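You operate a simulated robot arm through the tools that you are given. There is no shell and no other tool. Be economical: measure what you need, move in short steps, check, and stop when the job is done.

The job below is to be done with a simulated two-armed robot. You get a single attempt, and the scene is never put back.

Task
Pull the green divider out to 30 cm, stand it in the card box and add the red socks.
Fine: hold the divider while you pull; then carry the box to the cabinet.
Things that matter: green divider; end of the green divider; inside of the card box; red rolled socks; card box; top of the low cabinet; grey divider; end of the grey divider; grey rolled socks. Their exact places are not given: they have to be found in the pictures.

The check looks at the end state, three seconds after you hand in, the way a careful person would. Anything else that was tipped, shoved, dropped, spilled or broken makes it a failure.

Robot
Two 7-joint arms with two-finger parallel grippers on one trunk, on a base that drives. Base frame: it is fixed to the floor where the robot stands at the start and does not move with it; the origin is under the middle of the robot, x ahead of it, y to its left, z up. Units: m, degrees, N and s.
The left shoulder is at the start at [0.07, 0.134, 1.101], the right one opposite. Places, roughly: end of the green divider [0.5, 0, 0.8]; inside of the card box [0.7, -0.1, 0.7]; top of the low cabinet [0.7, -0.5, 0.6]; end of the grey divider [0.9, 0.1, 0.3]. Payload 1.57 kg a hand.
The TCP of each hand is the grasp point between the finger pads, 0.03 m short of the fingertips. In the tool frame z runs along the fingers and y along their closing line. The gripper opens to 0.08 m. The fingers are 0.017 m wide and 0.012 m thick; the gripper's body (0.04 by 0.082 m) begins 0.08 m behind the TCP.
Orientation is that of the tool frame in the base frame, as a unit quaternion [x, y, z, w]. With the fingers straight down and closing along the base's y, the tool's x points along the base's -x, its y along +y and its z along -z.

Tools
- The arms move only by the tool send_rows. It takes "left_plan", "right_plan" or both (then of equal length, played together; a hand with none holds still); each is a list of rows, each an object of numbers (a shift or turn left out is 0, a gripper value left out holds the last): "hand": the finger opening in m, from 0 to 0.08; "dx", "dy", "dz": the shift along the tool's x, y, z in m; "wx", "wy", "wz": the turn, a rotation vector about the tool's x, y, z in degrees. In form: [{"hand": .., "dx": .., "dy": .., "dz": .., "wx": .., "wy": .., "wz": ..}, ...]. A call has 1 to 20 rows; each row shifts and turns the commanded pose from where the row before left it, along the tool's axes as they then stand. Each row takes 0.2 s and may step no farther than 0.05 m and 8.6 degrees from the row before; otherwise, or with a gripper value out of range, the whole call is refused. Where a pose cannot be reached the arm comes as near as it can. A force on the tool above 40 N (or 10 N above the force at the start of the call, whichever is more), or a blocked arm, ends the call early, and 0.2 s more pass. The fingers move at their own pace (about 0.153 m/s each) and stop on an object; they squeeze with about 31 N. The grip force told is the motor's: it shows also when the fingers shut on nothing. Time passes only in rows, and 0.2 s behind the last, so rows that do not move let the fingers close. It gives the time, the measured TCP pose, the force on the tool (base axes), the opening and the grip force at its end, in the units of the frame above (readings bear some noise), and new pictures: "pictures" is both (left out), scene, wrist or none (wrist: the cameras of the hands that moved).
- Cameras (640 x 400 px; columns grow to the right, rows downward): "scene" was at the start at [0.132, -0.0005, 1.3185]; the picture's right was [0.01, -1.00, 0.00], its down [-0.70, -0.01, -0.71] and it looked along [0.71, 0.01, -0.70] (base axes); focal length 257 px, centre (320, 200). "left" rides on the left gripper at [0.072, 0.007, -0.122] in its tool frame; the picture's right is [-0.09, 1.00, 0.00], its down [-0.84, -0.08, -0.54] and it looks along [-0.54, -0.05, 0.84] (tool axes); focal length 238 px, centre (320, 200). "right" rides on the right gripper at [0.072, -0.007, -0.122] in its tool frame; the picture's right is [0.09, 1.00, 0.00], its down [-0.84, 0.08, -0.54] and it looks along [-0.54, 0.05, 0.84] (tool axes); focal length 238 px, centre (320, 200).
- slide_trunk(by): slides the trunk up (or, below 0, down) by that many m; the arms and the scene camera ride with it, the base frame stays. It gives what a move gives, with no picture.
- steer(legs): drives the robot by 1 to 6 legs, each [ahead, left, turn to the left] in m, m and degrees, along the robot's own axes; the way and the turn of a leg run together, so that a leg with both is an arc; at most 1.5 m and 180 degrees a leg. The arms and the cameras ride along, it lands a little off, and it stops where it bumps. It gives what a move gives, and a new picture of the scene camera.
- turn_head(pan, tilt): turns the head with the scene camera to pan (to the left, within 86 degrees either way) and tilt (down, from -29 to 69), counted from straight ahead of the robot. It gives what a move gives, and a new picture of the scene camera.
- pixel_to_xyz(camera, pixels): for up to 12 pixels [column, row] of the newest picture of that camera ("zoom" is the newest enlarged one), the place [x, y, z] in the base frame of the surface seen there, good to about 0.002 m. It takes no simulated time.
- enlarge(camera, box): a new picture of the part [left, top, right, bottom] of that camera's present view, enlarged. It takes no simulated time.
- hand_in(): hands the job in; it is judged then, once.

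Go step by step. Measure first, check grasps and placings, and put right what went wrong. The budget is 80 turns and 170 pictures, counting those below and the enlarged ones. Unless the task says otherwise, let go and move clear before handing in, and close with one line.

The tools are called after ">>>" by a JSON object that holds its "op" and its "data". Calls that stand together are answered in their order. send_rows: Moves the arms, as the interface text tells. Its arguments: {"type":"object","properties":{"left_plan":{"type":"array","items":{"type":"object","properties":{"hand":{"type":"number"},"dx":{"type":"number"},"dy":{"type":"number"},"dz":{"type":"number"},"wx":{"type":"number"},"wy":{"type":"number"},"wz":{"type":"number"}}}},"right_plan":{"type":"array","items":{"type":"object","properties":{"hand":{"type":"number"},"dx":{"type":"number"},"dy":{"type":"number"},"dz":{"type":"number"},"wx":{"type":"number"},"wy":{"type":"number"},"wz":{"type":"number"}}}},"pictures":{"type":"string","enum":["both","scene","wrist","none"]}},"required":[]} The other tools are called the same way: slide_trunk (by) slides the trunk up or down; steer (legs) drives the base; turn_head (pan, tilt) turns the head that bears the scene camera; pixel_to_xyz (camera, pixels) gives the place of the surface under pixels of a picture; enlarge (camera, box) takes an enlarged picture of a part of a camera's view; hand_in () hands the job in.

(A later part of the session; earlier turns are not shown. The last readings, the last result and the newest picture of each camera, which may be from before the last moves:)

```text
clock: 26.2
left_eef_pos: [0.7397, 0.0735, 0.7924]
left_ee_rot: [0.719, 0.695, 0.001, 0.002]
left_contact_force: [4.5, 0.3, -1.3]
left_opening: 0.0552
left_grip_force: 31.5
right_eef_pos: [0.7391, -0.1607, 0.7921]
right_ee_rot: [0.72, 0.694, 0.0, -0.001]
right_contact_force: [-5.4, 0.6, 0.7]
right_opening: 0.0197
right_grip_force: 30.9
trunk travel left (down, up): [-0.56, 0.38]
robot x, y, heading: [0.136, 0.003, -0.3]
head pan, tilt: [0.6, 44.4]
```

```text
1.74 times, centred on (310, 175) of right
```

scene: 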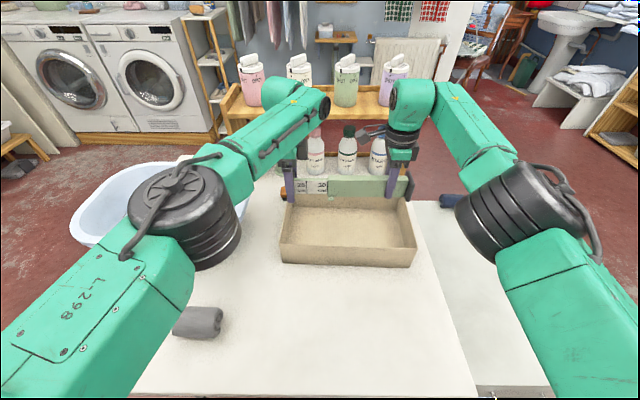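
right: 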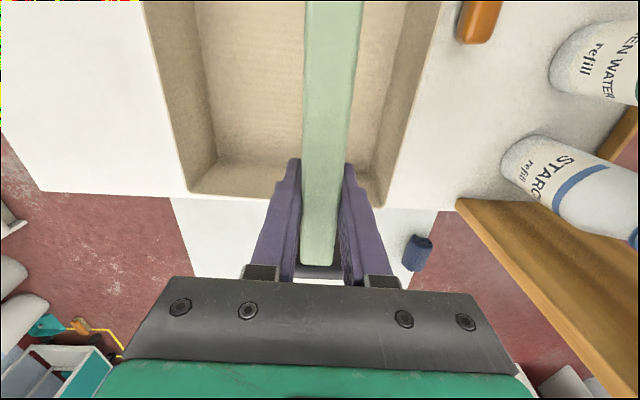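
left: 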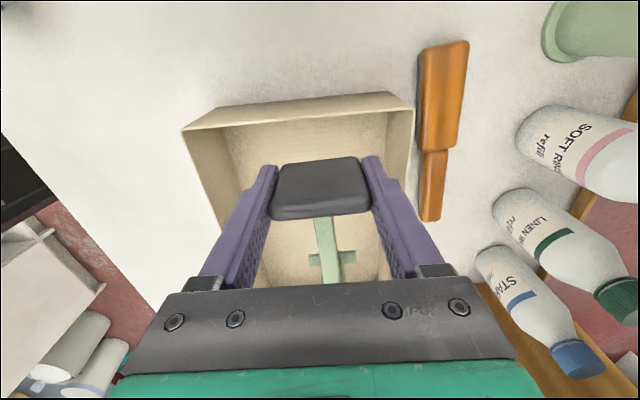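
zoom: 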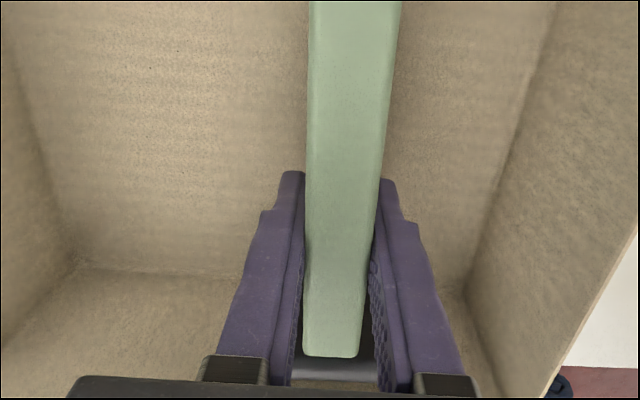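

The divider is inside with both ends clear. I'll ease it down the last millimetres.

>>> {"op": "slide_trunk", "data": {"by": -0.006}}

>>> {"op": "slide_trunk", "data": {"by": -0.003}}

>>> {"op": "enlarge", "data": {"camera": "scene", "box": [260, 120, 440, 260]}}

>>> {"op": "pixel_to_xyz", "data": {"camera": "right", "pixels": [[320, 240], [330, 100], [330, 180]]}}

```text
clock: 26.7
left_eef_pos: [0.74, 0.0726, 0.7867]
left_ee_rot: [0.719, 0.696, 0.0, 0.002]
left_contact_force: [3.2, 0.6, -1.5]
left_opening: 0.0553
left_grip_force: 30.9
right_eef_pos: [0.7393, -0.1617, 0.7852]
right_ee_rot: [0.719, 0.695, 0.0, 0.0]
right_contact_force: [-4.1, 0.1, 0.3]
right_opening: 0.0198
right_grip_force: 30.9
trunk travel left (down, up): [-0.554, 0.386]
robot x, y, heading: [0.1309, -0.0015, -0.1]
head pan, tilt: [0.6, 44.4]
```

```text
clock: 27.2
left_eef_pos: [0.7408, 0.0723, 0.7832]
left_ee_rot: [0.719, 0.695, 0.0, 0.002]
left_contact_force: [4.3, 0.9, -0.4]
left_opening: 0.055
left_grip_force: 31.1
right_eef_pos: [0.7386, -0.1615, 0.7825]
right_ee_rot: [0.719, 0.695, -0.001, 0.001]
right_contact_force: [-4.0, 0.0, -0.2]
right_opening: 0.0198
right_grip_force: 30.7
trunk travel left (down, up): [-0.551, 0.389]
robot x, y, heading: [0.1338, 0.0036, -0.3]
head pan, tilt: [0.6, 44.4]
```

```text
2.86 times, centred on (350, 190) of scene
```

zoom: 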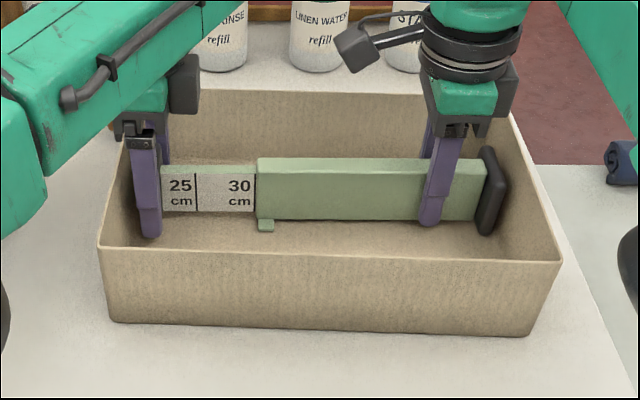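

```text
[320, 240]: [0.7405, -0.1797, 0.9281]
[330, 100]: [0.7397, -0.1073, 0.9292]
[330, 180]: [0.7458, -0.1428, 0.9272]
```

The TCPs are at 0.783, where contact with the box floor is expected. I'll lower one more 2 mm step and check for contact force.

>>> {"op": "slide_trunk", "data": {"by": -0.002}}

```text
clock: 27.8
left_eef_pos: [0.7404, 0.0741, 0.7834]
left_ee_rot: [0.719, 0.695, 0.002, 0.002]
left_contact_force: [3.6, 0.2, 3.1]
left_opening: 0.0553
left_grip_force: 30.8
right_eef_pos: [0.7401, -0.1611, 0.7801]
right_ee_rot: [0.719, 0.695, 0.0, 0.0]
right_contact_force: [-2.2, -1.0, 1.3]
right_opening: 0.0199
right_grip_force: 31.2
trunk travel left (down, up): [-0.549, 0.391]
robot x, y, heading: [0.1324, 0.0019, 0.0]
head pan, tilt: [0.6, 44.4]
```

Upward force appeared, so it stands on the floor. I'll open both hands moderately and look.

>>> {"op": "send_rows", "data": {"left_plan": [{"hand": 0.075}, {}, {}], "right_plan": [{"hand": 0.05}, {}, {}], "pictures": "none"}}

>>> {"op": "slide_trunk", "data": {"by": 0.15}}

>>> {"op": "steer", "data": {"legs": [[-0.13, 0, 0]]}}

```text
clock: 28.6
left_eef_pos: [0.7391, 0.0733, 0.7825]
left_ee_rot: [0.719, 0.695, 0.0, 0.001]
left_contact_force: [0.7, -0.5, 0.5]
left_opening: 0.0747
left_grip_force: 0.1
right_eef_pos: [0.7398, -0.1623, 0.7816]
right_ee_rot: [0.72, 0.694, 0.0, 0.001]
right_contact_force: [0.0, 0.1, 0.2]
right_opening: 0.0502
right_grip_force: 0.0
trunk travel left (down, up): [-0.549, 0.391]
robot x, y, heading: [0.137, -0.0016, -0.2]
head pan, tilt: [0.6, 44.4]
```

```text
clock: 30.3
left_eef_pos: [0.7401, 0.0737, 0.9326]
left_ee_rot: [0.719, 0.695, 0.001, 0.002]
left_contact_force: [-0.3, -0.2, -0.9]
left_opening: 0.0753
left_grip_force: 0.0
right_eef_pos: [0.74, -0.162, 0.931]
right_ee_rot: [0.719, 0.695, 0.0, 0.0]
right_contact_force: [0.0, 0.5, 0.4]
right_opening: 0.0497
right_grip_force: 0.0
trunk travel left (down, up): [-0.699, 0.241]
robot x, y, heading: [0.1343, 0.0012, 0.0]
head pan, tilt: [0.6, 44.4]
```

```text
clock: 31.6
left_eef_pos: [0.61, 0.0744, 0.9314]
left_ee_rot: [0.718, 0.696, -0.001, 0.001]
left_contact_force: [0.0, -1.0, -0.4]
left_opening: 0.0749
left_grip_force: 0.1
right_eef_pos: [0.6108, -0.1618, 0.9296]
right_ee_rot: [0.719, 0.695, -0.001, -0.001]
right_contact_force: [0.5, -0.3, -0.2]
right_opening: 0.0502
right_grip_force: 0.2
trunk travel left (down, up): [-0.699, 0.241]
robot x, y, heading: [0.0012, 0.0014, 0.4]
head pan, tilt: [0.6, 44.4]
```

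scene: 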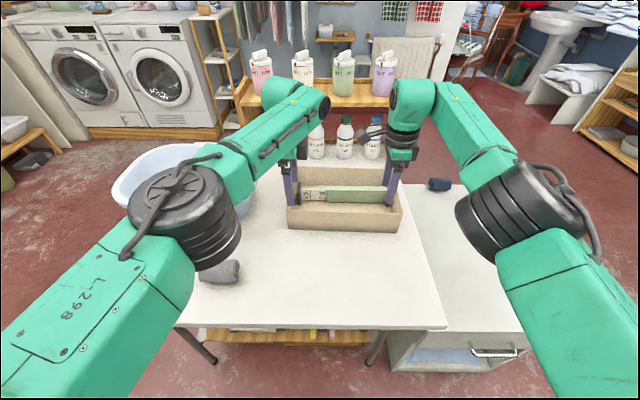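

The divider is standing free and the robot is back at its start. Next are the red socks: I'll pull the left hand back from the box, then move it left over the socks (about x 0.457, y 0.385).

>>> {"op": "send_rows", "data": {"left_plan": [{"dy": -0.041, "hand": 0.08}, {"dy": -0.041}, {"dy": -0.041}, {"dy": -0.041}, {"dx": 0.0437}, {"dx": 0.0437}, {"dx": 0.0437}, {"dx": 0.0437}, {"dx": 0.0437}, {"dx": 0.0437}, {"dx": 0.0437}, {}]}}

>>> {"op": "enlarge", "data": {"camera": "scene", "box": [270, 150, 420, 240]}}

```text
clock: 34.2
left_eef_pos: [0.6016, 0.3478, 0.9326]
left_ee_rot: [0.718, 0.696, 0.001, 0.002]
left_contact_force: [0.0, -0.4, -0.4]
left_opening: 0.0802
left_grip_force: 0.1
left hand out of reach, approached as far as the arm can: row 1, 2, 3, 4, 6, 9, 10, 11
right_eef_pos: [0.608, -0.1622, 0.9306]
right_ee_rot: [0.72, 0.694, 0.0, 0.0]
right_contact_force: [0.6, -0.4, 0.3]
right_opening: 0.0503
right_grip_force: 0.1
trunk travel left (down, up): [-0.699, 0.241]
robot x, y, heading: [0.0044, -0.001, 0.2]
head pan, tilt: [0.6, 44.4]
```

scene: 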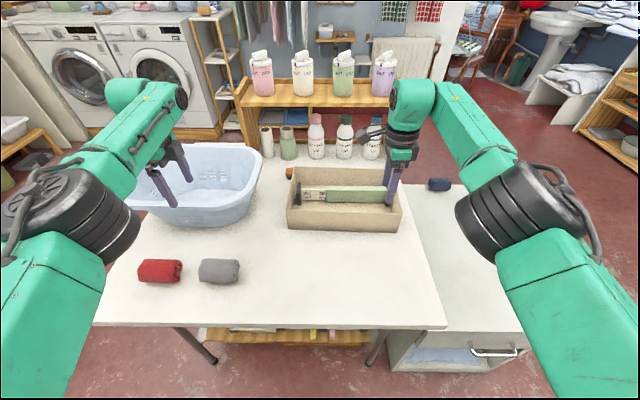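
left: 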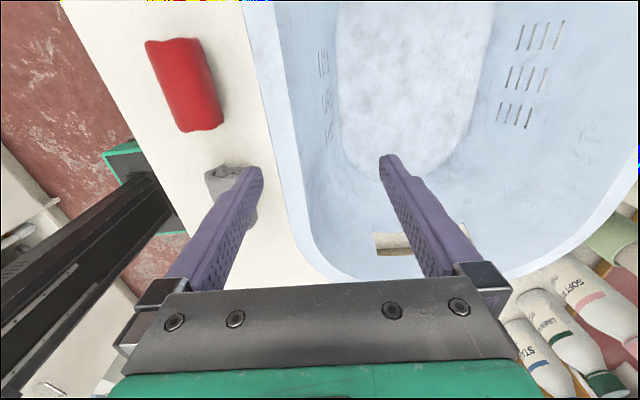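

```text
4.27 times, centred on (345, 195) of scene
```

zoom: 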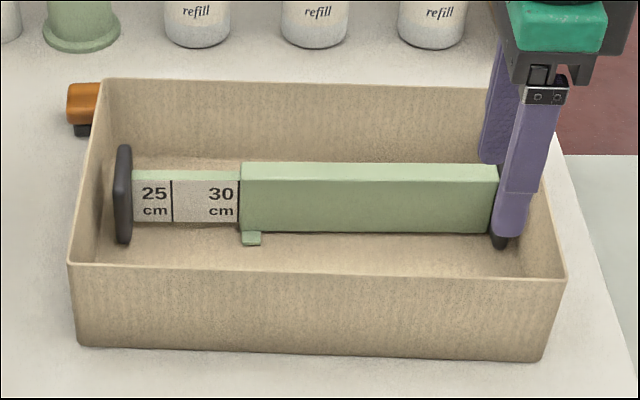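

The divider stands well in the box at the 30 cm mark. The left hand didn't move back in x, and it hangs over the basin without touching anything. I'll raise it a little and move it back in small steps.

>>> {"op": "send_rows", "data": {"left_plan": [{"dz": -0.03}, {"dz": -0.02}, {"dy": -0.02}, {"dy": -0.025}, {"dy": -0.025}, {"dy": -0.025}, {"dy": -0.025}, {"dy": -0.025}, {}], "pictures": "wrist"}}

```text
clock: 36.2
left_eef_pos: [0.5948, 0.3466, 0.9824]
left_ee_rot: [0.719, 0.695, 0.001, 0.002]
left_contact_force: [0.9, 0.1, -0.1]
left_opening: 0.08
left_grip_force: 0.1
left hand out of reach, approached as far as the arm can: row 2, 3, 4, 5, 6, 7, 8
right_eef_pos: [0.6081, -0.1607, 0.9315]
right_ee_rot: [0.719, 0.695, 0.0, 0.0]
right_contact_force: [1.3, 0.1, 0.3]
right_opening: 0.0499
right_grip_force: 0.0
trunk travel left (down, up): [-0.699, 0.241]
robot x, y, heading: [0.0026, 0.0001, 0.2]
head pan, tilt: [0.6, 44.4]
```

left: 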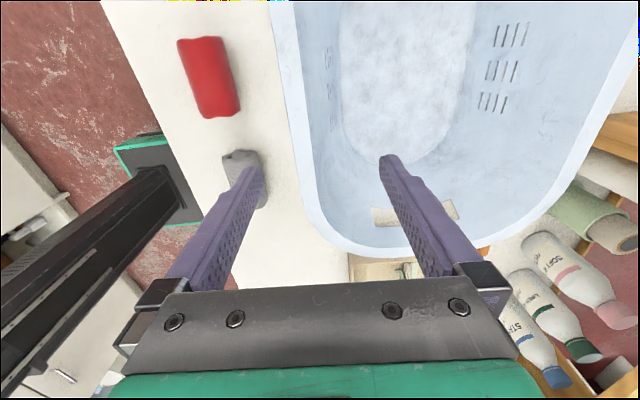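

The left wrist seems pinned at a joint limit. I'll unwind its rotation to neutral and then move back over the socks.

>>> {"op": "send_rows", "data": {"left_plan": [{"wz": -8.36}, {"wz": -8.36}, {"wz": -8.36}, {"wz": -8.36}, {"wz": -8.36}, {"wz": -8.36}, {"wz": -8.36}, {"wz": -8.36}, {"wz": -8.36}, {"wz": -8.36}, {"wz": -8.4}, {}, {"dx": 0.035}, {"dx": 0.035}, {"dx": 0.035}, {"dx": 0.03}, {}], "pictures": "scene"}}

```text
clock: 39.8
left_eef_pos: [0.5955, 0.3457, 0.9826]
left_ee_rot: [-0.001, 1.0, -0.001, 0.001]
left_contact_force: [-0.4, 0.6, -0.3]
left_opening: 0.08
left_grip_force: 0.1
left hand out of reach, approached as far as the arm can: row 13, 14, 15, 16
right_eef_pos: [0.6083, -0.1614, 0.9308]
right_ee_rot: [0.72, 0.694, 0.001, 0.0]
right_contact_force: [0.1, -0.1, -0.5]
right_opening: 0.0501
right_grip_force: 0.0
trunk travel left (down, up): [-0.699, 0.241]
robot x, y, heading: [0.0025, 0.0016, 0.0]
head pan, tilt: [0.6, 44.4]
```

scene: 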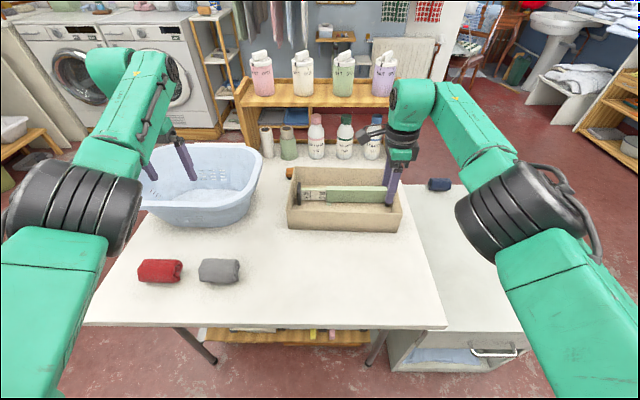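

Still pinned in x, so I'll probe which directions free the arm: up and inward first.

>>> {"op": "send_rows", "data": {"left_plan": [{"dz": -0.04}, {"dz": -0.04}, {"dy": -0.03}, {"dy": -0.03}, {"dx": 0.01}, {"dx": 0.01}, {}], "pictures": "none"}}

>>> {"op": "send_rows", "data": {"left_plan": [{"dx": 0.02}, {"dx": 0.03}, {"dx": 0.03}, {}], "pictures": "scene"}}

```text
clock: 41.4
left_eef_pos: [0.5982, 0.2806, 1.0519]
left_ee_rot: [0.034, 0.999, 0.01, 0.014]
left_contact_force: [1.1, -0.1, 0.0]
left_opening: 0.0801
left_grip_force: 0.1
left hand out of reach, approached as far as the arm can: row 2, 4, 5, 6
right_eef_pos: [0.6083, -0.1614, 0.9316]
right_ee_rot: [0.719, 0.695, 0.0, 0.0]
right_contact_force: [-0.4, 0.2, 0.2]
right_opening: 0.0498
right_grip_force: 0.0
trunk travel left (down, up): [-0.699, 0.241]
robot x, y, heading: [0.0029, 0.0003, 0.2]
head pan, tilt: [0.6, 44.4]
```

```text
clock: 42.4
left_eef_pos: [0.5965, 0.2818, 1.0516]
left_ee_rot: [0.034, 0.999, 0.01, 0.014]
left_contact_force: [1.3, -0.3, 0.1]
left_opening: 0.0799
left_grip_force: 0.0
left hand out of reach, approached as far as the arm can: row 1, 2, 3
right_eef_pos: [0.6095, -0.1603, 0.9317]
right_ee_rot: [0.719, 0.695, -0.001, 0.0]
right_contact_force: [-0.7, 0.5, -0.2]
right_opening: 0.0501
right_grip_force: 0.0
trunk travel left (down, up): [-0.699, 0.241]
robot x, y, heading: [0.0024, -0.0, -0.1]
head pan, tilt: [0.6, 44.4]
```

scene: 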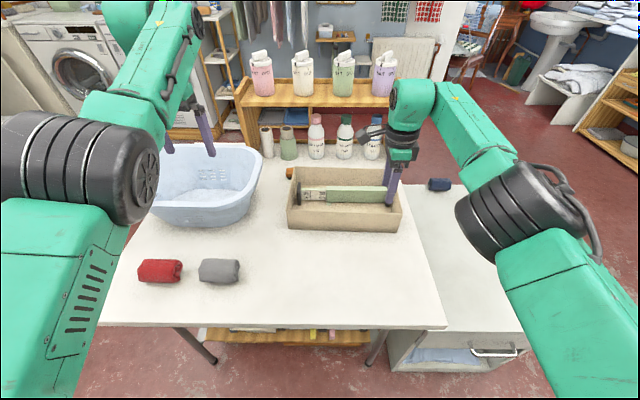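

The arm is hung up in an elbow-high posture. The base and trunk can supply x and z instead, but first I'll try the other yaw direction, which may release it.

>>> {"op": "send_rows", "data": {"left_plan": [{"wz": -8.2}, {"wz": -8.2}, {"wz": -8.2}, {"wz": -8.2}, {"wz": -8.2}, {"wz": -8.2}, {"wz": -8.2}, {"wz": -8.2}, {"wz": -8.2}, {"wz": -8.2}, {"wz": -2}, {}, {"dy": 0.02}, {"dy": 0.03}, {"dy": 0.03}, {"dy": 0.03}, {}], "pictures": "scene"}}

>>> {"op": "send_rows", "data": {"right_plan": [{"dy": -0.02}, {"dy": -0.02}, {}], "pictures": "none"}}

```text
clock: 46.0
left_eef_pos: [0.5979, 0.2812, 1.0505]
left_ee_rot: [-0.644, 0.765, -0.002, 0.017]
left_contact_force: [-1.0, 0.0, -1.0]
left_opening: 0.0801
left_grip_force: 0.0
left hand out of reach, approached as far as the arm can: row 13, 14, 15, 16
right_eef_pos: [0.6094, -0.1615, 0.9317]
right_ee_rot: [0.72, 0.694, 0.0, -0.001]
right_contact_force: [0.4, 0.6, -0.4]
right_opening: 0.0499
right_grip_force: 0.1
trunk travel left (down, up): [-0.699, 0.241]
robot x, y, heading: [0.0061, 0.0033, 0.0]
head pan, tilt: [0.6, 44.4]
```

scene: 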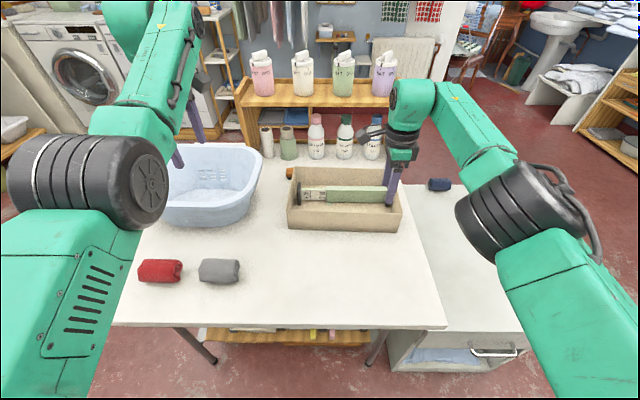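

```text
clock: 46.8
left_eef_pos: [0.5985, 0.2821, 1.0507]
left_ee_rot: [-0.644, 0.765, -0.002, 0.017]
left_contact_force: [-0.3, -0.1, -1.2]
left_opening: 0.0798
left_grip_force: 0.0
right_eef_pos: [0.5693, -0.1592, 0.9304]
right_ee_rot: [0.719, 0.695, -0.001, 0.001]
right_contact_force: [-0.5, 0.1, 0.2]
right_opening: 0.0501
right_grip_force: 0.0
trunk travel left (down, up): [-0.699, 0.241]
robot x, y, heading: [0.0005, -0.0002, 0.1]
head pan, tilt: [0.6, 44.4]
```

The right arm moves freely, but the left elbow looks fully straight, which is a singular pose. I'll try very small inward steps to let it fold.

>>> {"op": "send_rows", "data": {"left_plan": [{"dy": 0.0005}, {"dy": 0.0005}, {"dy": 0.001}, {"dy": 0.001}, {"dy": 0.001}, {"dy": 0.001}, {"dy": 0.001}, {"dy": 0.002}, {"dy": 0.002}, {"dy": 0.002}, {"dy": 0.003}, {"dy": 0.003}, {"dy": 0.004}, {"dy": 0.005}, {"dy": 0.006}, {"dy": 0.008}, {}], "pictures": "none"}}

```text
clock: 50.4
left_eef_pos: [0.5566, 0.2879, 1.0501]
left_ee_rot: [-0.644, 0.765, -0.002, 0.017]
left_contact_force: [-0.7, 0.2, -0.1]
left_opening: 0.08
left_grip_force: 0.0
right_eef_pos: [0.5689, -0.1603, 0.9301]
right_ee_rot: [0.719, 0.695, 0.0, 0.0]
right_contact_force: [0.1, -0.5, -0.3]
right_opening: 0.05
right_grip_force: 0.1
trunk travel left (down, up): [-0.699, 0.241]
robot x, y, heading: [0.0041, -0.0008, -0.1]
head pan, tilt: [0.6, 44.4]
```

The left arm is free again. I'll measure the red socks accurately in the current scene picture.

>>> {"op": "enlarge", "data": {"camera": "scene", "box": [120, 245, 260, 300]}}

>>> {"op": "pixel_to_xyz", "data": {"camera": "scene", "pixels": [[140, 270], [150, 266], [160, 266], [170, 266], [181, 268], [150, 260], [175, 261], [150, 278], [175, 278], [203, 268]]}}

```text
4.57 times, centred on (190, 272) of scene
```

zoom: 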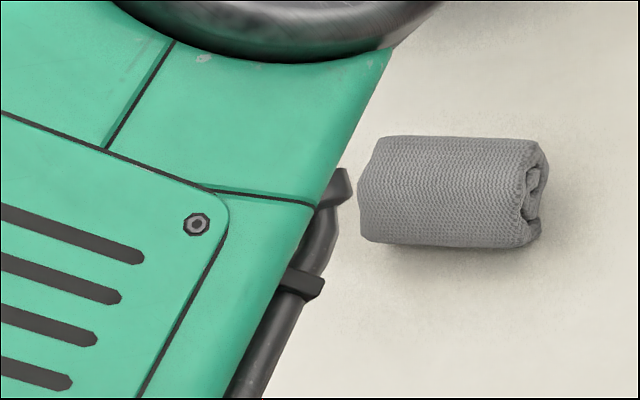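

```text
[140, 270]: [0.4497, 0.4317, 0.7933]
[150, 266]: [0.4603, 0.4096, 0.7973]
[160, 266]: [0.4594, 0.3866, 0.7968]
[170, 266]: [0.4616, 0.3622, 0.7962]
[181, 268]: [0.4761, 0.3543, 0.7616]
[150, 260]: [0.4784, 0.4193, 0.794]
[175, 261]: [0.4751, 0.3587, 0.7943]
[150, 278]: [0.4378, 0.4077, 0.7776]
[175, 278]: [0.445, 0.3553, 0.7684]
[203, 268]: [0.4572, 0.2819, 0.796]
```

The red socks are centred at about (0.463, 0.392), with their top at z 0.797. I'll move the left hand above them with the yaw squared.

>>> {"op": "send_rows", "data": {"left_plan": [{"wz": -4.9}, {"wz": -4.9}, {"dx": -0.02, "dy": 0.018}, {"dx": -0.021, "dy": 0.019}, {"dx": -0.021, "dy": 0.019}, {"dx": -0.021, "dy": 0.019}, {"dx": -0.021, "dy": 0.019}, {"dz": 0.03}, {"dz": 0.04}, {"dz": 0.04}, {}]}}

```text
clock: 52.8
left_eef_pos: [0.4658, 0.3935, 0.9391]
left_ee_rot: [-0.707, 0.707, -0.003, 0.018]
left_contact_force: [0.2, 0.9, -0.5]
left_opening: 0.0799
left_grip_force: 0.1
right_eef_pos: [0.5687, -0.1596, 0.93]
right_ee_rot: [0.719, 0.695, 0.001, 0.0]
right_contact_force: [0.0, 0.3, 0.7]
right_opening: 0.05
right_grip_force: 0.1
trunk travel left (down, up): [-0.699, 0.241]
robot x, y, heading: [0.0049, -0.0002, 0.1]
head pan, tilt: [0.6, 44.4]
```

scene: 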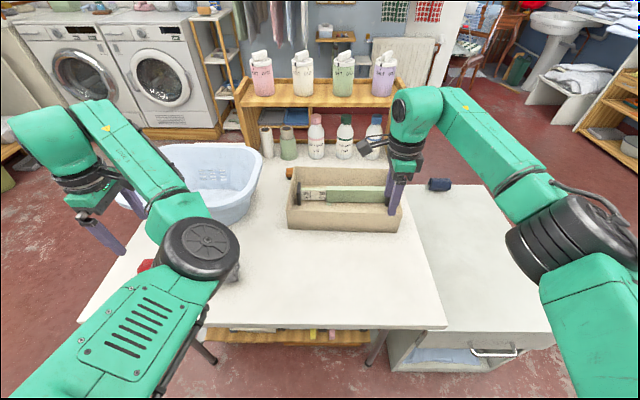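
left: 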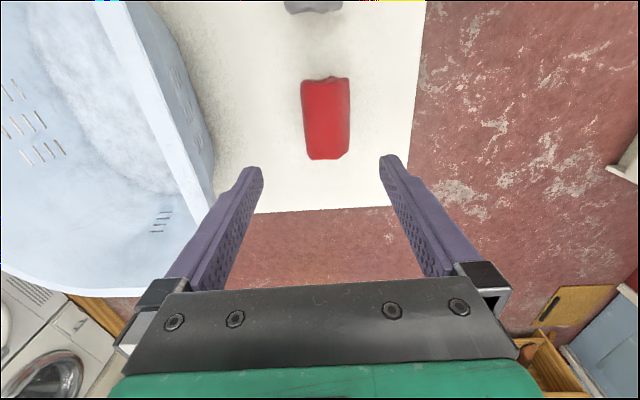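

The socks sit centred between the fingers at (327,118). The left elbow is now inboard over the table, so I'll check its height and refine the sock position.

>>> {"op": "pixel_to_xyz", "data": {"camera": "left", "pixels": [[303, 90], [348, 90], [325, 90], [306, 150], [348, 150], [328, 118], [328, 156], [325, 78], [315, 10], [150, 120]]}}

>>> {"op": "pixel_to_xyz", "data": {"camera": "scene", "pixels": [[207, 240], [180, 290], [230, 262], [215, 285]]}}

```text
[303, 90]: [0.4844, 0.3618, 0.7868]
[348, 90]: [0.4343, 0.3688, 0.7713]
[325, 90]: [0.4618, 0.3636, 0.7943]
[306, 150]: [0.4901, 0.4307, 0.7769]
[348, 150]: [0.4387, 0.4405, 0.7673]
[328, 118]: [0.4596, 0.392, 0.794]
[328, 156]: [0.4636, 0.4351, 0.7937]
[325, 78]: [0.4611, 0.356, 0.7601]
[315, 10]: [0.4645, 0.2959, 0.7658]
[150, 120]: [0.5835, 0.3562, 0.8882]
```

```text
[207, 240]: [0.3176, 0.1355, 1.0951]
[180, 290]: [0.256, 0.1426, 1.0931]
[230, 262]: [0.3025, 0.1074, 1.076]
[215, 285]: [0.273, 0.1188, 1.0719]
```

The sock centre is (0.462, 0.396) and the elbow is at 1.09, so it's clear. I'll descend and grip.

>>> {"op": "send_rows", "data": {"left_plan": [{"dz": 0.035, "dy": 0.003}, {"dz": 0.035}, {"dz": 0.035}, {"dz": 0.035}, {"dz": 0.026}, {}, {"hand": 0.0}, {}, {}, {}], "pictures": "wrist"}}

```text
clock: 55.0
left_eef_pos: [0.4685, 0.3967, 0.772]
left_ee_rot: [-0.706, 0.708, -0.004, 0.016]
left_contact_force: [-0.1, 0.1, -0.1]
left_opening: 0.0683
left_grip_force: 31.1
right_eef_pos: [0.5689, -0.1595, 0.9309]
right_ee_rot: [0.719, 0.695, -0.001, 0.001]
right_contact_force: [-0.6, 0.3, -0.1]
right_opening: 0.0499
right_grip_force: 0.0
trunk travel left (down, up): [-0.699, 0.241]
robot x, y, heading: [0.0054, -0.0, -0.1]
head pan, tilt: [0.6, 44.4]
```

left: 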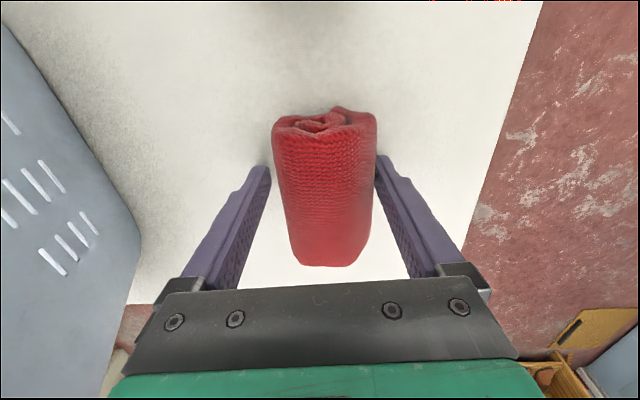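

The fingers stopped on the socks at 0.068 m. I'll lift them and check.

>>> {"op": "send_rows", "data": {"left_plan": [{"dz": -0.02}, {"dz": -0.035}, {"dz": -0.035}, {"dz": -0.035}, {"dz": -0.035}, {}], "pictures": "both"}}

```text
clock: 56.4
left_eef_pos: [0.4633, 0.393, 0.9334]
left_ee_rot: [-0.707, 0.707, -0.003, 0.016]
left_contact_force: [0.2, 0.9, -0.2]
left_opening: 0.0686
left_grip_force: 30.7
right_eef_pos: [0.5694, -0.1581, 0.9304]
right_ee_rot: [0.72, 0.694, 0.0, 0.0]
right_contact_force: [-0.2, -0.3, 0.3]
right_opening: 0.0502
right_grip_force: 0.0
trunk travel left (down, up): [-0.699, 0.241]
robot x, y, heading: [0.0054, -0.0002, 0.3]
head pan, tilt: [0.6, 44.4]
```

scene: 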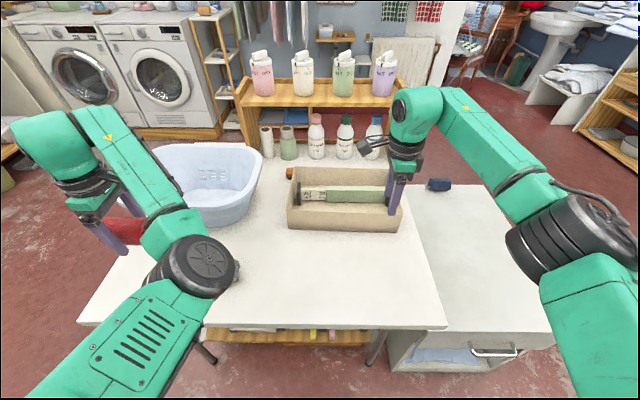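
left: 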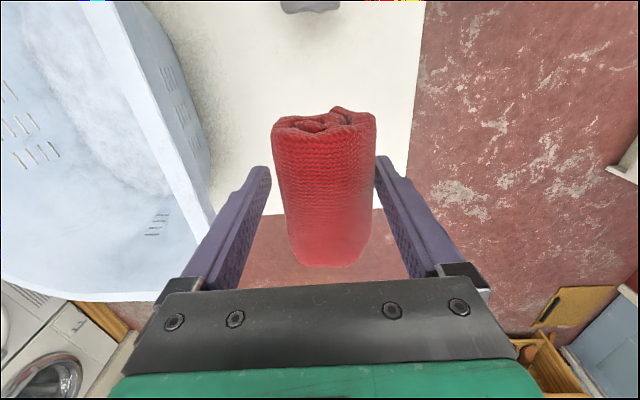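

The socks are held and lifted, with their bottom at about 0.90. I'll carry them inboard to y≈0 while moving the right hand back and out of the way.

>>> {"op": "send_rows", "data": {"left_plan": [{"dx": 0.02}, {"dx": 0.035}, {"dx": 0.035}, {"dx": 0.035}, {"dx": 0.035}, {"dx": 0.035}, {"dx": 0.035}, {"dx": 0.035}, {"dx": 0.035}, {"dx": 0.035}, {"dx": 0.035}, {"dx": 0.02}, {}], "right_plan": [{"dy": -0.025}, {"dy": -0.025}, {"dx": -0.03}, {"dx": -0.03}, {"dx": -0.03}, {"dx": -0.03}, {"dx": -0.03}, {}, {}, {}, {}, {}, {}], "pictures": "scene"}}

```text
clock: 59.2
left_eef_pos: [0.5413, 0.0636, 0.8868]
left_ee_rot: [0.716, -0.698, 0.004, -0.028]
left_contact_force: [0.6, 0.0, -0.1]
left_opening: 0.068
left_grip_force: 31.1
left hand out of reach, approached as far as the arm can: row 3, 4, 5, 6, 7, 8, 9
right_eef_pos: [0.5134, -0.308, 0.9305]
right_ee_rot: [0.719, 0.695, -0.001, 0.001]
right_contact_force: [-0.6, 0.4, 0.7]
right_opening: 0.0501
right_grip_force: 0.1
trunk travel left (down, up): [-0.699, 0.241]
robot x, y, heading: [0.0041, 0.0007, -0.0]
head pan, tilt: [0.6, 44.4]
```

scene: 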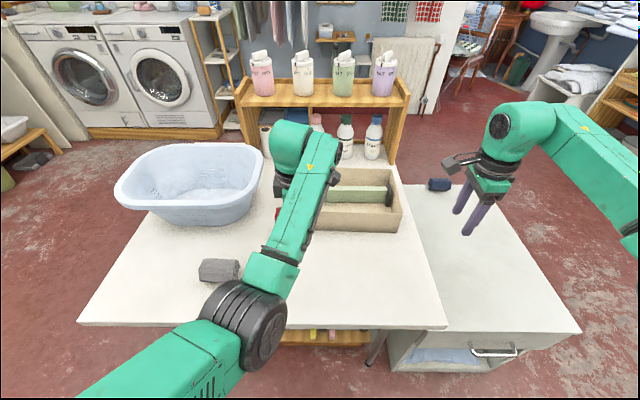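

The socks are at (0.541, 0.064), slightly lower than planned at z 0.887, and the basin looks untouched. I'll raise them and continue to y≈0.

>>> {"op": "send_rows", "data": {"left_plan": [{"dz": -0.02}, {"dz": -0.02}, {"dx": 0.015}, {"dx": 0.015}, {"dx": 0.015}, {"dx": 0.015}, {}]}}

```text
clock: 60.8
left_eef_pos: [0.5487, -0.0156, 0.909]
left_ee_rot: [-0.706, 0.708, -0.004, 0.017]
left_contact_force: [-0.5, -0.3, 0.2]
left_opening: 0.068
left_grip_force: 30.8
left hand out of reach, approached as far as the arm can: row 1, 2
right_eef_pos: [0.5137, -0.3078, 0.9296]
right_ee_rot: [0.719, 0.695, -0.001, 0.001]
right_contact_force: [0.6, 0.2, -1.1]
right_opening: 0.0501
right_grip_force: 0.1
trunk travel left (down, up): [-0.699, 0.241]
robot x, y, heading: [-0.0026, 0.0016, 0.0]
head pan, tilt: [0.6, 44.4]
```

scene: 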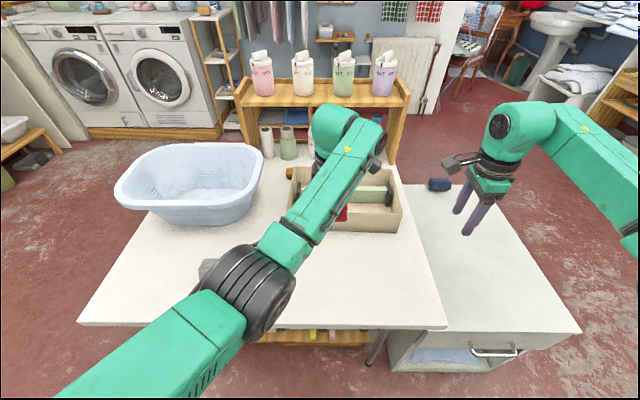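
left: 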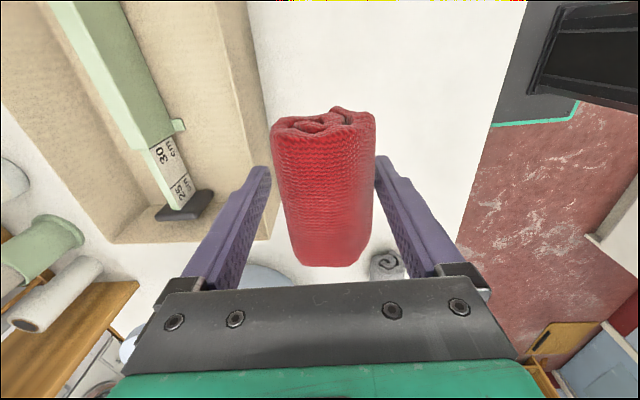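

The socks now hang at (0.549,-0.016) with a good view. I'll shift them to y≈-0.07, away from the divider's foot, and raise the right hand, then drive ahead over the front half of the box.

>>> {"op": "send_rows", "data": {"left_plan": [{"dx": 0.018}, {"dx": 0.018}, {"dx": 0.018}, {}], "right_plan": [{"dz": -0.03}, {"dz": -0.03}, {"dz": -0.02}, {}], "pictures": "none"}}

>>> {"op": "steer", "data": {"legs": [[0.06, 0, 0], [0.063, 0, 0]]}}

>>> {"op": "enlarge", "data": {"camera": "left", "box": [0, 0, 640, 400]}}

```text
clock: 61.8
left_eef_pos: [0.549, -0.0685, 0.9091]
left_ee_rot: [0.707, -0.707, 0.003, -0.017]
left_contact_force: [0.1, 0.1, -0.9]
left_opening: 0.0681
left_grip_force: 31.4
right_eef_pos: [0.5135, -0.3085, 1.0109]
right_ee_rot: [0.719, 0.695, -0.001, 0.001]
right_contact_force: [0.2, -0.7, -0.2]
right_opening: 0.0497
right_grip_force: 0.0
trunk travel left (down, up): [-0.699, 0.241]
robot x, y, heading: [0.0076, -0.0007, 0.2]
head pan, tilt: [0.6, 44.4]
```

```text
clock: 63.3
left_eef_pos: [0.6694, -0.0696, 0.9096]
left_ee_rot: [-0.706, 0.708, -0.004, 0.017]
left_contact_force: [-0.6, 0.8, -0.1]
left_opening: 0.0678
left_grip_force: 31.5
right_eef_pos: [0.6348, -0.3082, 1.0125]
right_ee_rot: [0.719, 0.695, 0.0, 0.001]
right_contact_force: [-1.1, 0.2, -0.5]
right_opening: 0.0501
right_grip_force: 0.0
trunk travel left (down, up): [-0.699, 0.241]
robot x, y, heading: [0.1276, -0.0014, 0.2]
head pan, tilt: [0.6, 44.4]
```

scene: 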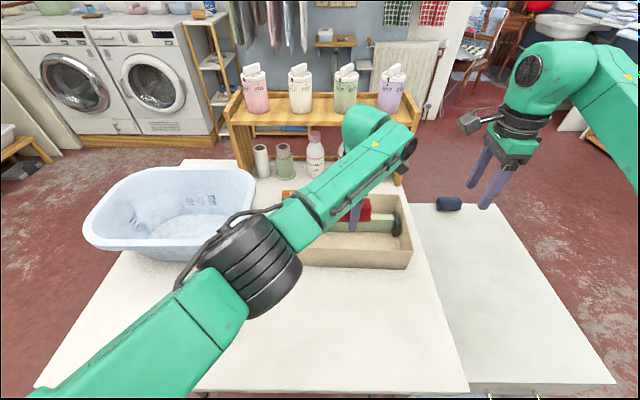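

```text
1.00 times, centred on (320, 200) of left
```

zoom: 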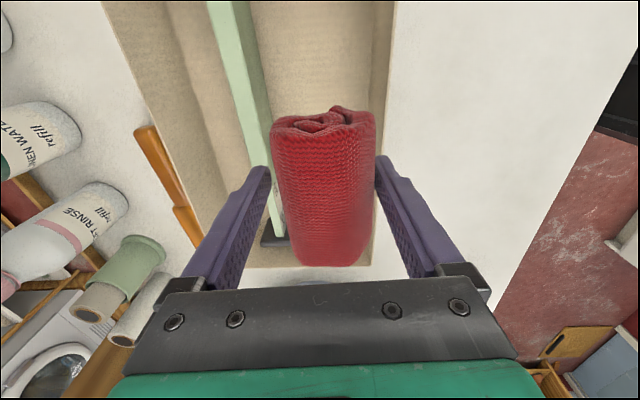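

The socks are over the front half of the box. I'll check the front-wall position relative to the fingers before lowering.

>>> {"op": "pixel_to_xyz", "data": {"camera": "zoom", "pixels": [[393, 60], [385, 60], [391, 110], [372, 30], [238, 40], [255, 100], [210, 60], [380, 200], [268, 160], [382, 165]]}}

```text
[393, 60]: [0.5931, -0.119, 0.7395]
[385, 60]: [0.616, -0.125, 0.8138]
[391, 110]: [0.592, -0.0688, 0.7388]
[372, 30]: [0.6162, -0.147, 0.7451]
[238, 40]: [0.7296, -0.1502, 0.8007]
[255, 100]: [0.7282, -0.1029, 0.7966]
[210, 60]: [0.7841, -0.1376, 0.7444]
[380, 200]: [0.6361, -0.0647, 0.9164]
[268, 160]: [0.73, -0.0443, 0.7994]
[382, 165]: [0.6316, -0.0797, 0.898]
```

Front inner wall is at 0.617 and the divider face at 0.728, so the middle is 0.672. I'll nudge 3 mm forward and lower by the trunk.

>>> {"op": "send_rows", "data": {"left_plan": [{"dy": -0.003}, {}], "pictures": "none"}}

>>> {"op": "slide_trunk", "data": {"by": -0.07}}

>>> {"op": "slide_trunk", "data": {"by": -0.05}}

>>> {"op": "enlarge", "data": {"camera": "left", "box": [0, 0, 640, 400]}}

```text
clock: 63.9
left_eef_pos: [0.674, -0.0688, 0.9089]
left_ee_rot: [-0.707, 0.707, -0.004, 0.017]
left_contact_force: [0.3, 0.2, -0.4]
left_opening: 0.0682
left_grip_force: 31.2
right_eef_pos: [0.6362, -0.307, 1.0118]
right_ee_rot: [0.719, 0.695, 0.0, 0.001]
right_contact_force: [-0.2, -0.3, -0.8]
right_opening: 0.05
right_grip_force: 0.1
trunk travel left (down, up): [-0.699, 0.241]
robot x, y, heading: [0.1281, -0.0015, 0.3]
head pan, tilt: [0.6, 44.4]
```

```text
clock: 65.0
left_eef_pos: [0.6738, -0.07, 0.8391]
left_ee_rot: [-0.706, 0.708, -0.005, 0.017]
left_contact_force: [0.1, 0.7, 0.1]
left_opening: 0.0682
left_grip_force: 30.9
right_eef_pos: [0.6355, -0.3092, 0.9406]
right_ee_rot: [0.719, 0.695, 0.0, -0.001]
right_contact_force: [-0.3, 0.1, -0.3]
right_opening: 0.0498
right_grip_force: 0.0
trunk travel left (down, up): [-0.629, 0.311]
robot x, y, heading: [0.1272, -0.0012, 0.1]
head pan, tilt: [0.6, 44.4]
```

```text
clock: 65.9
left_eef_pos: [0.6748, -0.0699, 0.7886]
left_ee_rot: [-0.706, 0.708, -0.005, 0.017]
left_contact_force: [-0.1, -0.7, -1.8]
left_opening: 0.068
left_grip_force: 31.4
right_eef_pos: [0.6357, -0.3079, 0.8911]
right_ee_rot: [0.719, 0.695, 0.0, 0.001]
right_contact_force: [0.1, 0.0, 0.5]
right_opening: 0.0499
right_grip_force: 0.0
trunk travel left (down, up): [-0.579, 0.361]
robot x, y, heading: [0.123, -0.0013, 0.0]
head pan, tilt: [0.6, 44.4]
```

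```text
1.00 times, centred on (320, 200) of left
```

zoom: 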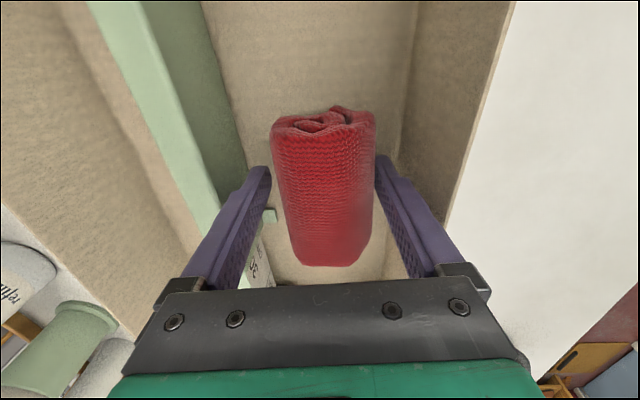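

The socks are inside with a few mm to go. I'll lower 7 mm, open gently, then raise and look.

>>> {"op": "slide_trunk", "data": {"by": -0.007}}

>>> {"op": "send_rows", "data": {"left_plan": [{"hand": 0.076}, {}, {}], "pictures": "none"}}

>>> {"op": "slide_trunk", "data": {"by": 0.13}}

>>> {"op": "enlarge", "data": {"camera": "left", "box": [0, 0, 640, 400]}}

```text
clock: 66.5
left_eef_pos: [0.6735, -0.0697, 0.7822]
left_ee_rot: [-0.707, 0.707, -0.004, 0.018]
left_contact_force: [0.6, -0.4, -0.4]
left_opening: 0.0678
left_grip_force: 31.2
right_eef_pos: [0.6356, -0.3085, 0.8837]
right_ee_rot: [0.719, 0.695, 0.0, 0.0]
right_contact_force: [-0.8, 0.2, -0.3]
right_opening: 0.0497
right_grip_force: 0.0
trunk travel left (down, up): [-0.572, 0.368]
robot x, y, heading: [0.1254, -0.0007, 0.3]
head pan, tilt: [0.6, 44.4]
```

```text
clock: 67.3
left_eef_pos: [0.674, -0.0696, 0.7819]
left_ee_rot: [-0.706, 0.708, -0.003, 0.017]
left_contact_force: [0.2, -0.1, -1.1]
left_opening: 0.0761
left_grip_force: 0.0
right_eef_pos: [0.6363, -0.308, 0.8832]
right_ee_rot: [0.719, 0.695, -0.001, 0.0]
right_contact_force: [0.5, -0.5, 0.8]
right_opening: 0.05
right_grip_force: 0.1
trunk travel left (down, up): [-0.572, 0.368]
robot x, y, heading: [0.1221, -0.003, -0.3]
head pan, tilt: [0.6, 44.4]
```

```text
clock: 68.9
left_eef_pos: [0.6742, -0.0703, 0.9115]
left_ee_rot: [-0.706, 0.708, -0.003, 0.017]
left_contact_force: [0.3, 0.0, 1.0]
left_opening: 0.0759
left_grip_force: 0.1
right_eef_pos: [0.6358, -0.3088, 1.0132]
right_ee_rot: [0.719, 0.695, 0.0, 0.001]
right_contact_force: [-0.4, -0.1, 0.3]
right_opening: 0.0498
right_grip_force: 0.1
trunk travel left (down, up): [-0.702, 0.238]
robot x, y, heading: [0.1263, -0.0007, -0.0]
head pan, tilt: [0.6, 44.4]
```

```text
1.00 times, centred on (320, 200) of left
```

zoom: 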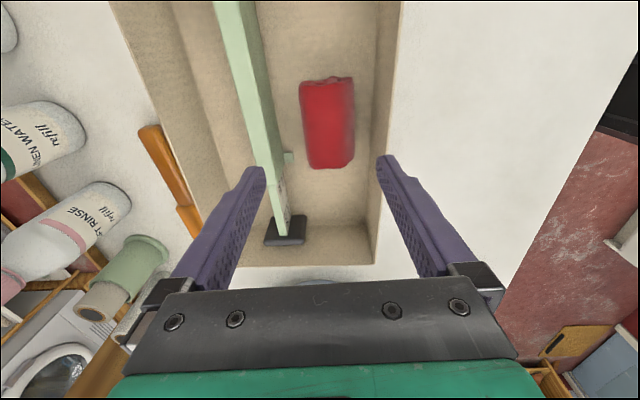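

The socks and divider both sit well in the box. Next I'll turn both hands back to neutral (closing along y) so they can grip the box's side walls.

>>> {"op": "send_rows", "data": {"left_plan": [{"wz": 8.18}, {"wz": 8.18}, {"wz": 8.18}, {"wz": 8.18}, {"wz": 8.18}, {"wz": 8.18}, {"wz": 8.18}, {"wz": 8.18}, {"wz": 8.18}, {"wz": 8.18}, {"wz": 8.2}, {"hand": 0.08}], "right_plan": [{"wz": -8.36}, {"wz": -8.36}, {"wz": -8.36}, {"wz": -8.36}, {"wz": -8.36}, {"wz": -8.36}, {"wz": -8.36}, {"wz": -8.36}, {"wz": -8.36}, {"wz": -8.36}, {"wz": -8.4}, {"hand": 0.08}]}}

```text
clock: 71.5
left_eef_pos: [0.6742, -0.0694, 0.9124]
left_ee_rot: [0.002, 1.0, 0.01, 0.014]
left_contact_force: [0.7, -0.5, -0.1]
left_opening: 0.0798
left_grip_force: 0.0
right_eef_pos: [0.6353, -0.3082, 1.0143]
right_ee_rot: [0.0, 1.0, 0.001, 0.0]
right_contact_force: [0.0, 0.4, 0.1]
right_opening: 0.0801
right_grip_force: 0.0
trunk travel left (down, up): [-0.702, 0.238]
robot x, y, heading: [0.1249, -0.0013, -0.0]
head pan, tilt: [0.6, 44.4]
```

scene: 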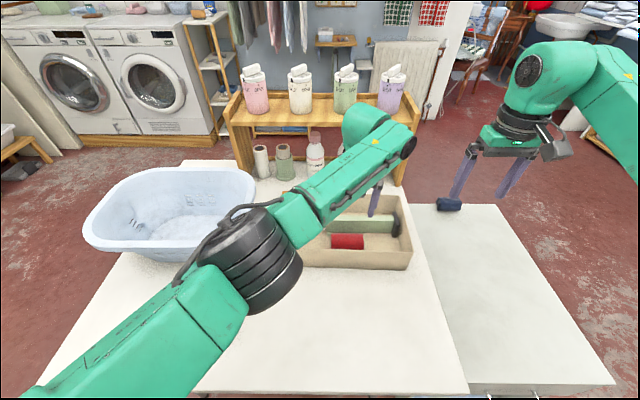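
right: 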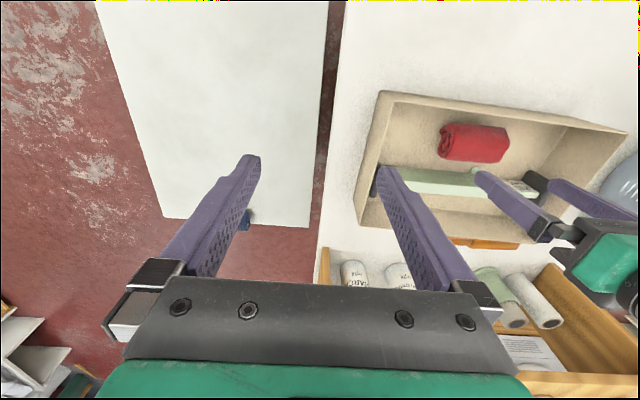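
left: 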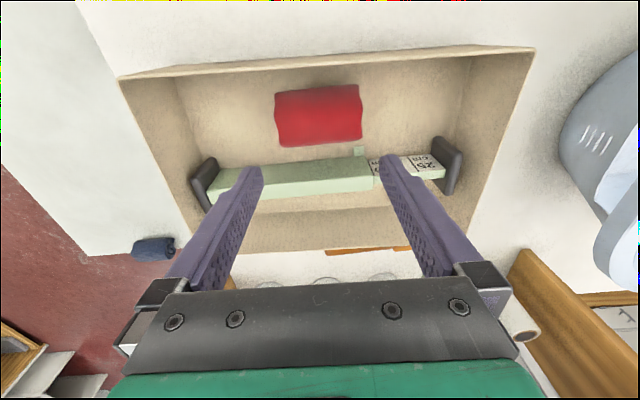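

Both hands are neutral. I'll measure the side-wall rims and the plate positions to choose the grip points.

>>> {"op": "pixel_to_xyz", "data": {"camera": "left", "pixels": [[527, 70], [519, 90], [508, 120], [500, 110], [447, 140], [462, 160], [205, 160], [440, 190], [140, 110], [155, 140], [125, 82], [533, 50]]}}

>>> {"op": "pixel_to_xyz", "data": {"camera": "right", "pixels": [[379, 100], [374, 130], [369, 160], [361, 200], [378, 130], [383, 130]]}}

```text
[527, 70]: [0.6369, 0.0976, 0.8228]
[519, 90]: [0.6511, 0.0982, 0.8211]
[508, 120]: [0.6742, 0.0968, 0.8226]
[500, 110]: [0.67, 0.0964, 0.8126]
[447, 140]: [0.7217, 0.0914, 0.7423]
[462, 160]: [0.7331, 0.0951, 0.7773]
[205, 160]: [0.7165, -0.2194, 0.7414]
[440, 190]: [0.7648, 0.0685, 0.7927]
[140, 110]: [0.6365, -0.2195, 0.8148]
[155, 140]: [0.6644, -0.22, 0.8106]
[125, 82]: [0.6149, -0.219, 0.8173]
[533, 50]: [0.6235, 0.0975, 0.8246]
```

```text
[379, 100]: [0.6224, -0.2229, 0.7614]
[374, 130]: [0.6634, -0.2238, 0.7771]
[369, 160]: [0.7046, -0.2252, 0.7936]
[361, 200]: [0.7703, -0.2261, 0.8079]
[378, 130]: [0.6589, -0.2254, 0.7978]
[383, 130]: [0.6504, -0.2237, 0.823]
```

Wall centres are y≈0.096 (left) and y≈-0.222 (right). I'll bring both hands above them at x≈0.69, in front of the divider plates.

>>> {"op": "send_rows", "data": {"left_plan": [{"wx": 1.15, "wy": 1.6}, {"dy": 0.0236, "dx": -0.0023}, {"dy": 0.0236, "dx": -0.0023}, {"dy": 0.0236, "dx": -0.0023}, {"dy": 0.0236, "dx": -0.0023}, {"dy": 0.0236, "dx": -0.0023}, {"dy": 0.0236, "dx": -0.0023}, {"dy": 0.0236, "dx": -0.0023}, {}], "right_plan": [{}, {"dx": -0.0079, "dy": 0.0123, "dz": 0.0146}, {"dx": -0.0079, "dy": 0.0123, "dz": 0.0146}, {"dx": -0.0079, "dy": 0.0123, "dz": 0.0146}, {"dx": -0.0079, "dy": 0.0123, "dz": 0.0146}, {"dx": -0.0079, "dy": 0.0123, "dz": 0.0146}, {"dx": -0.0079, "dy": 0.0123, "dz": 0.0146}, {"dx": -0.0079, "dy": 0.0123, "dz": 0.0146}, {}]}}

```text
clock: 73.5
left_eef_pos: [0.6909, 0.0944, 0.9107]
left_ee_rot: [0.002, 1.0, 0.001, 0.001]
left_contact_force: [1.1, -0.3, 0.4]
left_opening: 0.0799
left_grip_force: 0.2
right_eef_pos: [0.691, -0.2227, 0.9098]
right_ee_rot: [0.0, 1.0, 0.0, -0.001]
right_contact_force: [-0.5, 0.1, -0.4]
right_opening: 0.08
right_grip_force: 0.0
trunk travel left (down, up): [-0.702, 0.238]
robot x, y, heading: [0.1281, -0.0014, 0.1]
head pan, tilt: [0.6, 44.4]
```

scene: 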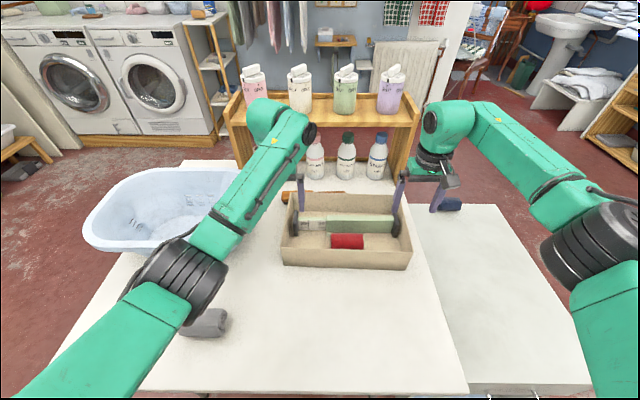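
right: 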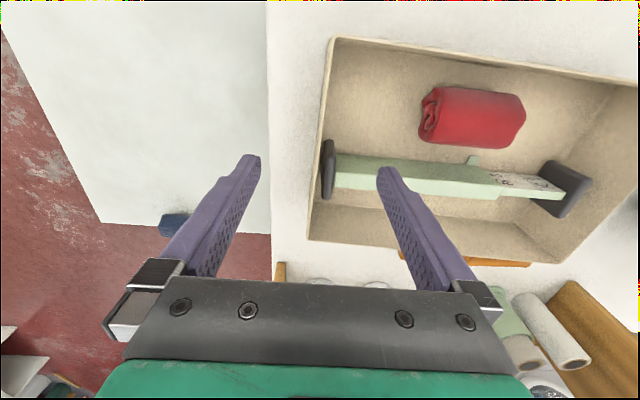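
left: 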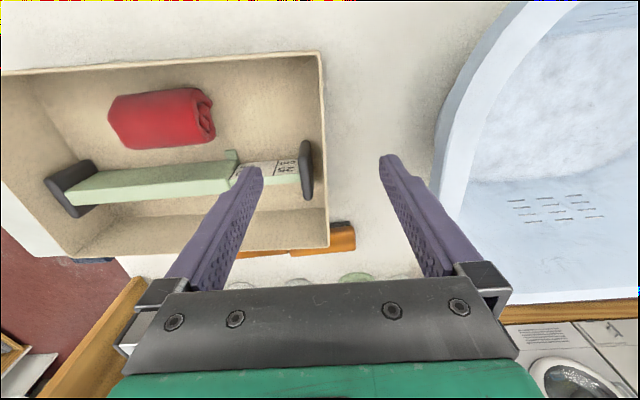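

Both hands straddle the walls. I'll check the plate front edges and the basin clearance for the outer left finger.

>>> {"op": "pixel_to_xyz", "data": {"camera": "left", "pixels": [[306, 142], [308, 160], [304, 196], [323, 120], [326, 150], [443, 170], [450, 205], [440, 120], [326, 60]]}}

>>> {"op": "pixel_to_xyz", "data": {"camera": "right", "pixels": [[328, 142], [327, 160], [325, 198], [322, 130], [332, 45], [310, 235], [271, 100]]}}

```text
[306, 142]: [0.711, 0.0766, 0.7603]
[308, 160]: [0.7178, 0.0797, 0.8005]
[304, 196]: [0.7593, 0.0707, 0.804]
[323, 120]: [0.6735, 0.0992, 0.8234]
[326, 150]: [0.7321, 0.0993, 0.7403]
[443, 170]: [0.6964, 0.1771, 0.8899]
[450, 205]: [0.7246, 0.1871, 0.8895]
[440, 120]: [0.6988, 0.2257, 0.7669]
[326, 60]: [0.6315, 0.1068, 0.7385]
```

```text
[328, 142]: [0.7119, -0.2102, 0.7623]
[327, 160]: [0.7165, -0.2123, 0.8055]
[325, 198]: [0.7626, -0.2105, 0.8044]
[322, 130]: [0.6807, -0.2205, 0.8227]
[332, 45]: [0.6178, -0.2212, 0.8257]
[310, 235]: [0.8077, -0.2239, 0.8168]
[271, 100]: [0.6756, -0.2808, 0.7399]
```

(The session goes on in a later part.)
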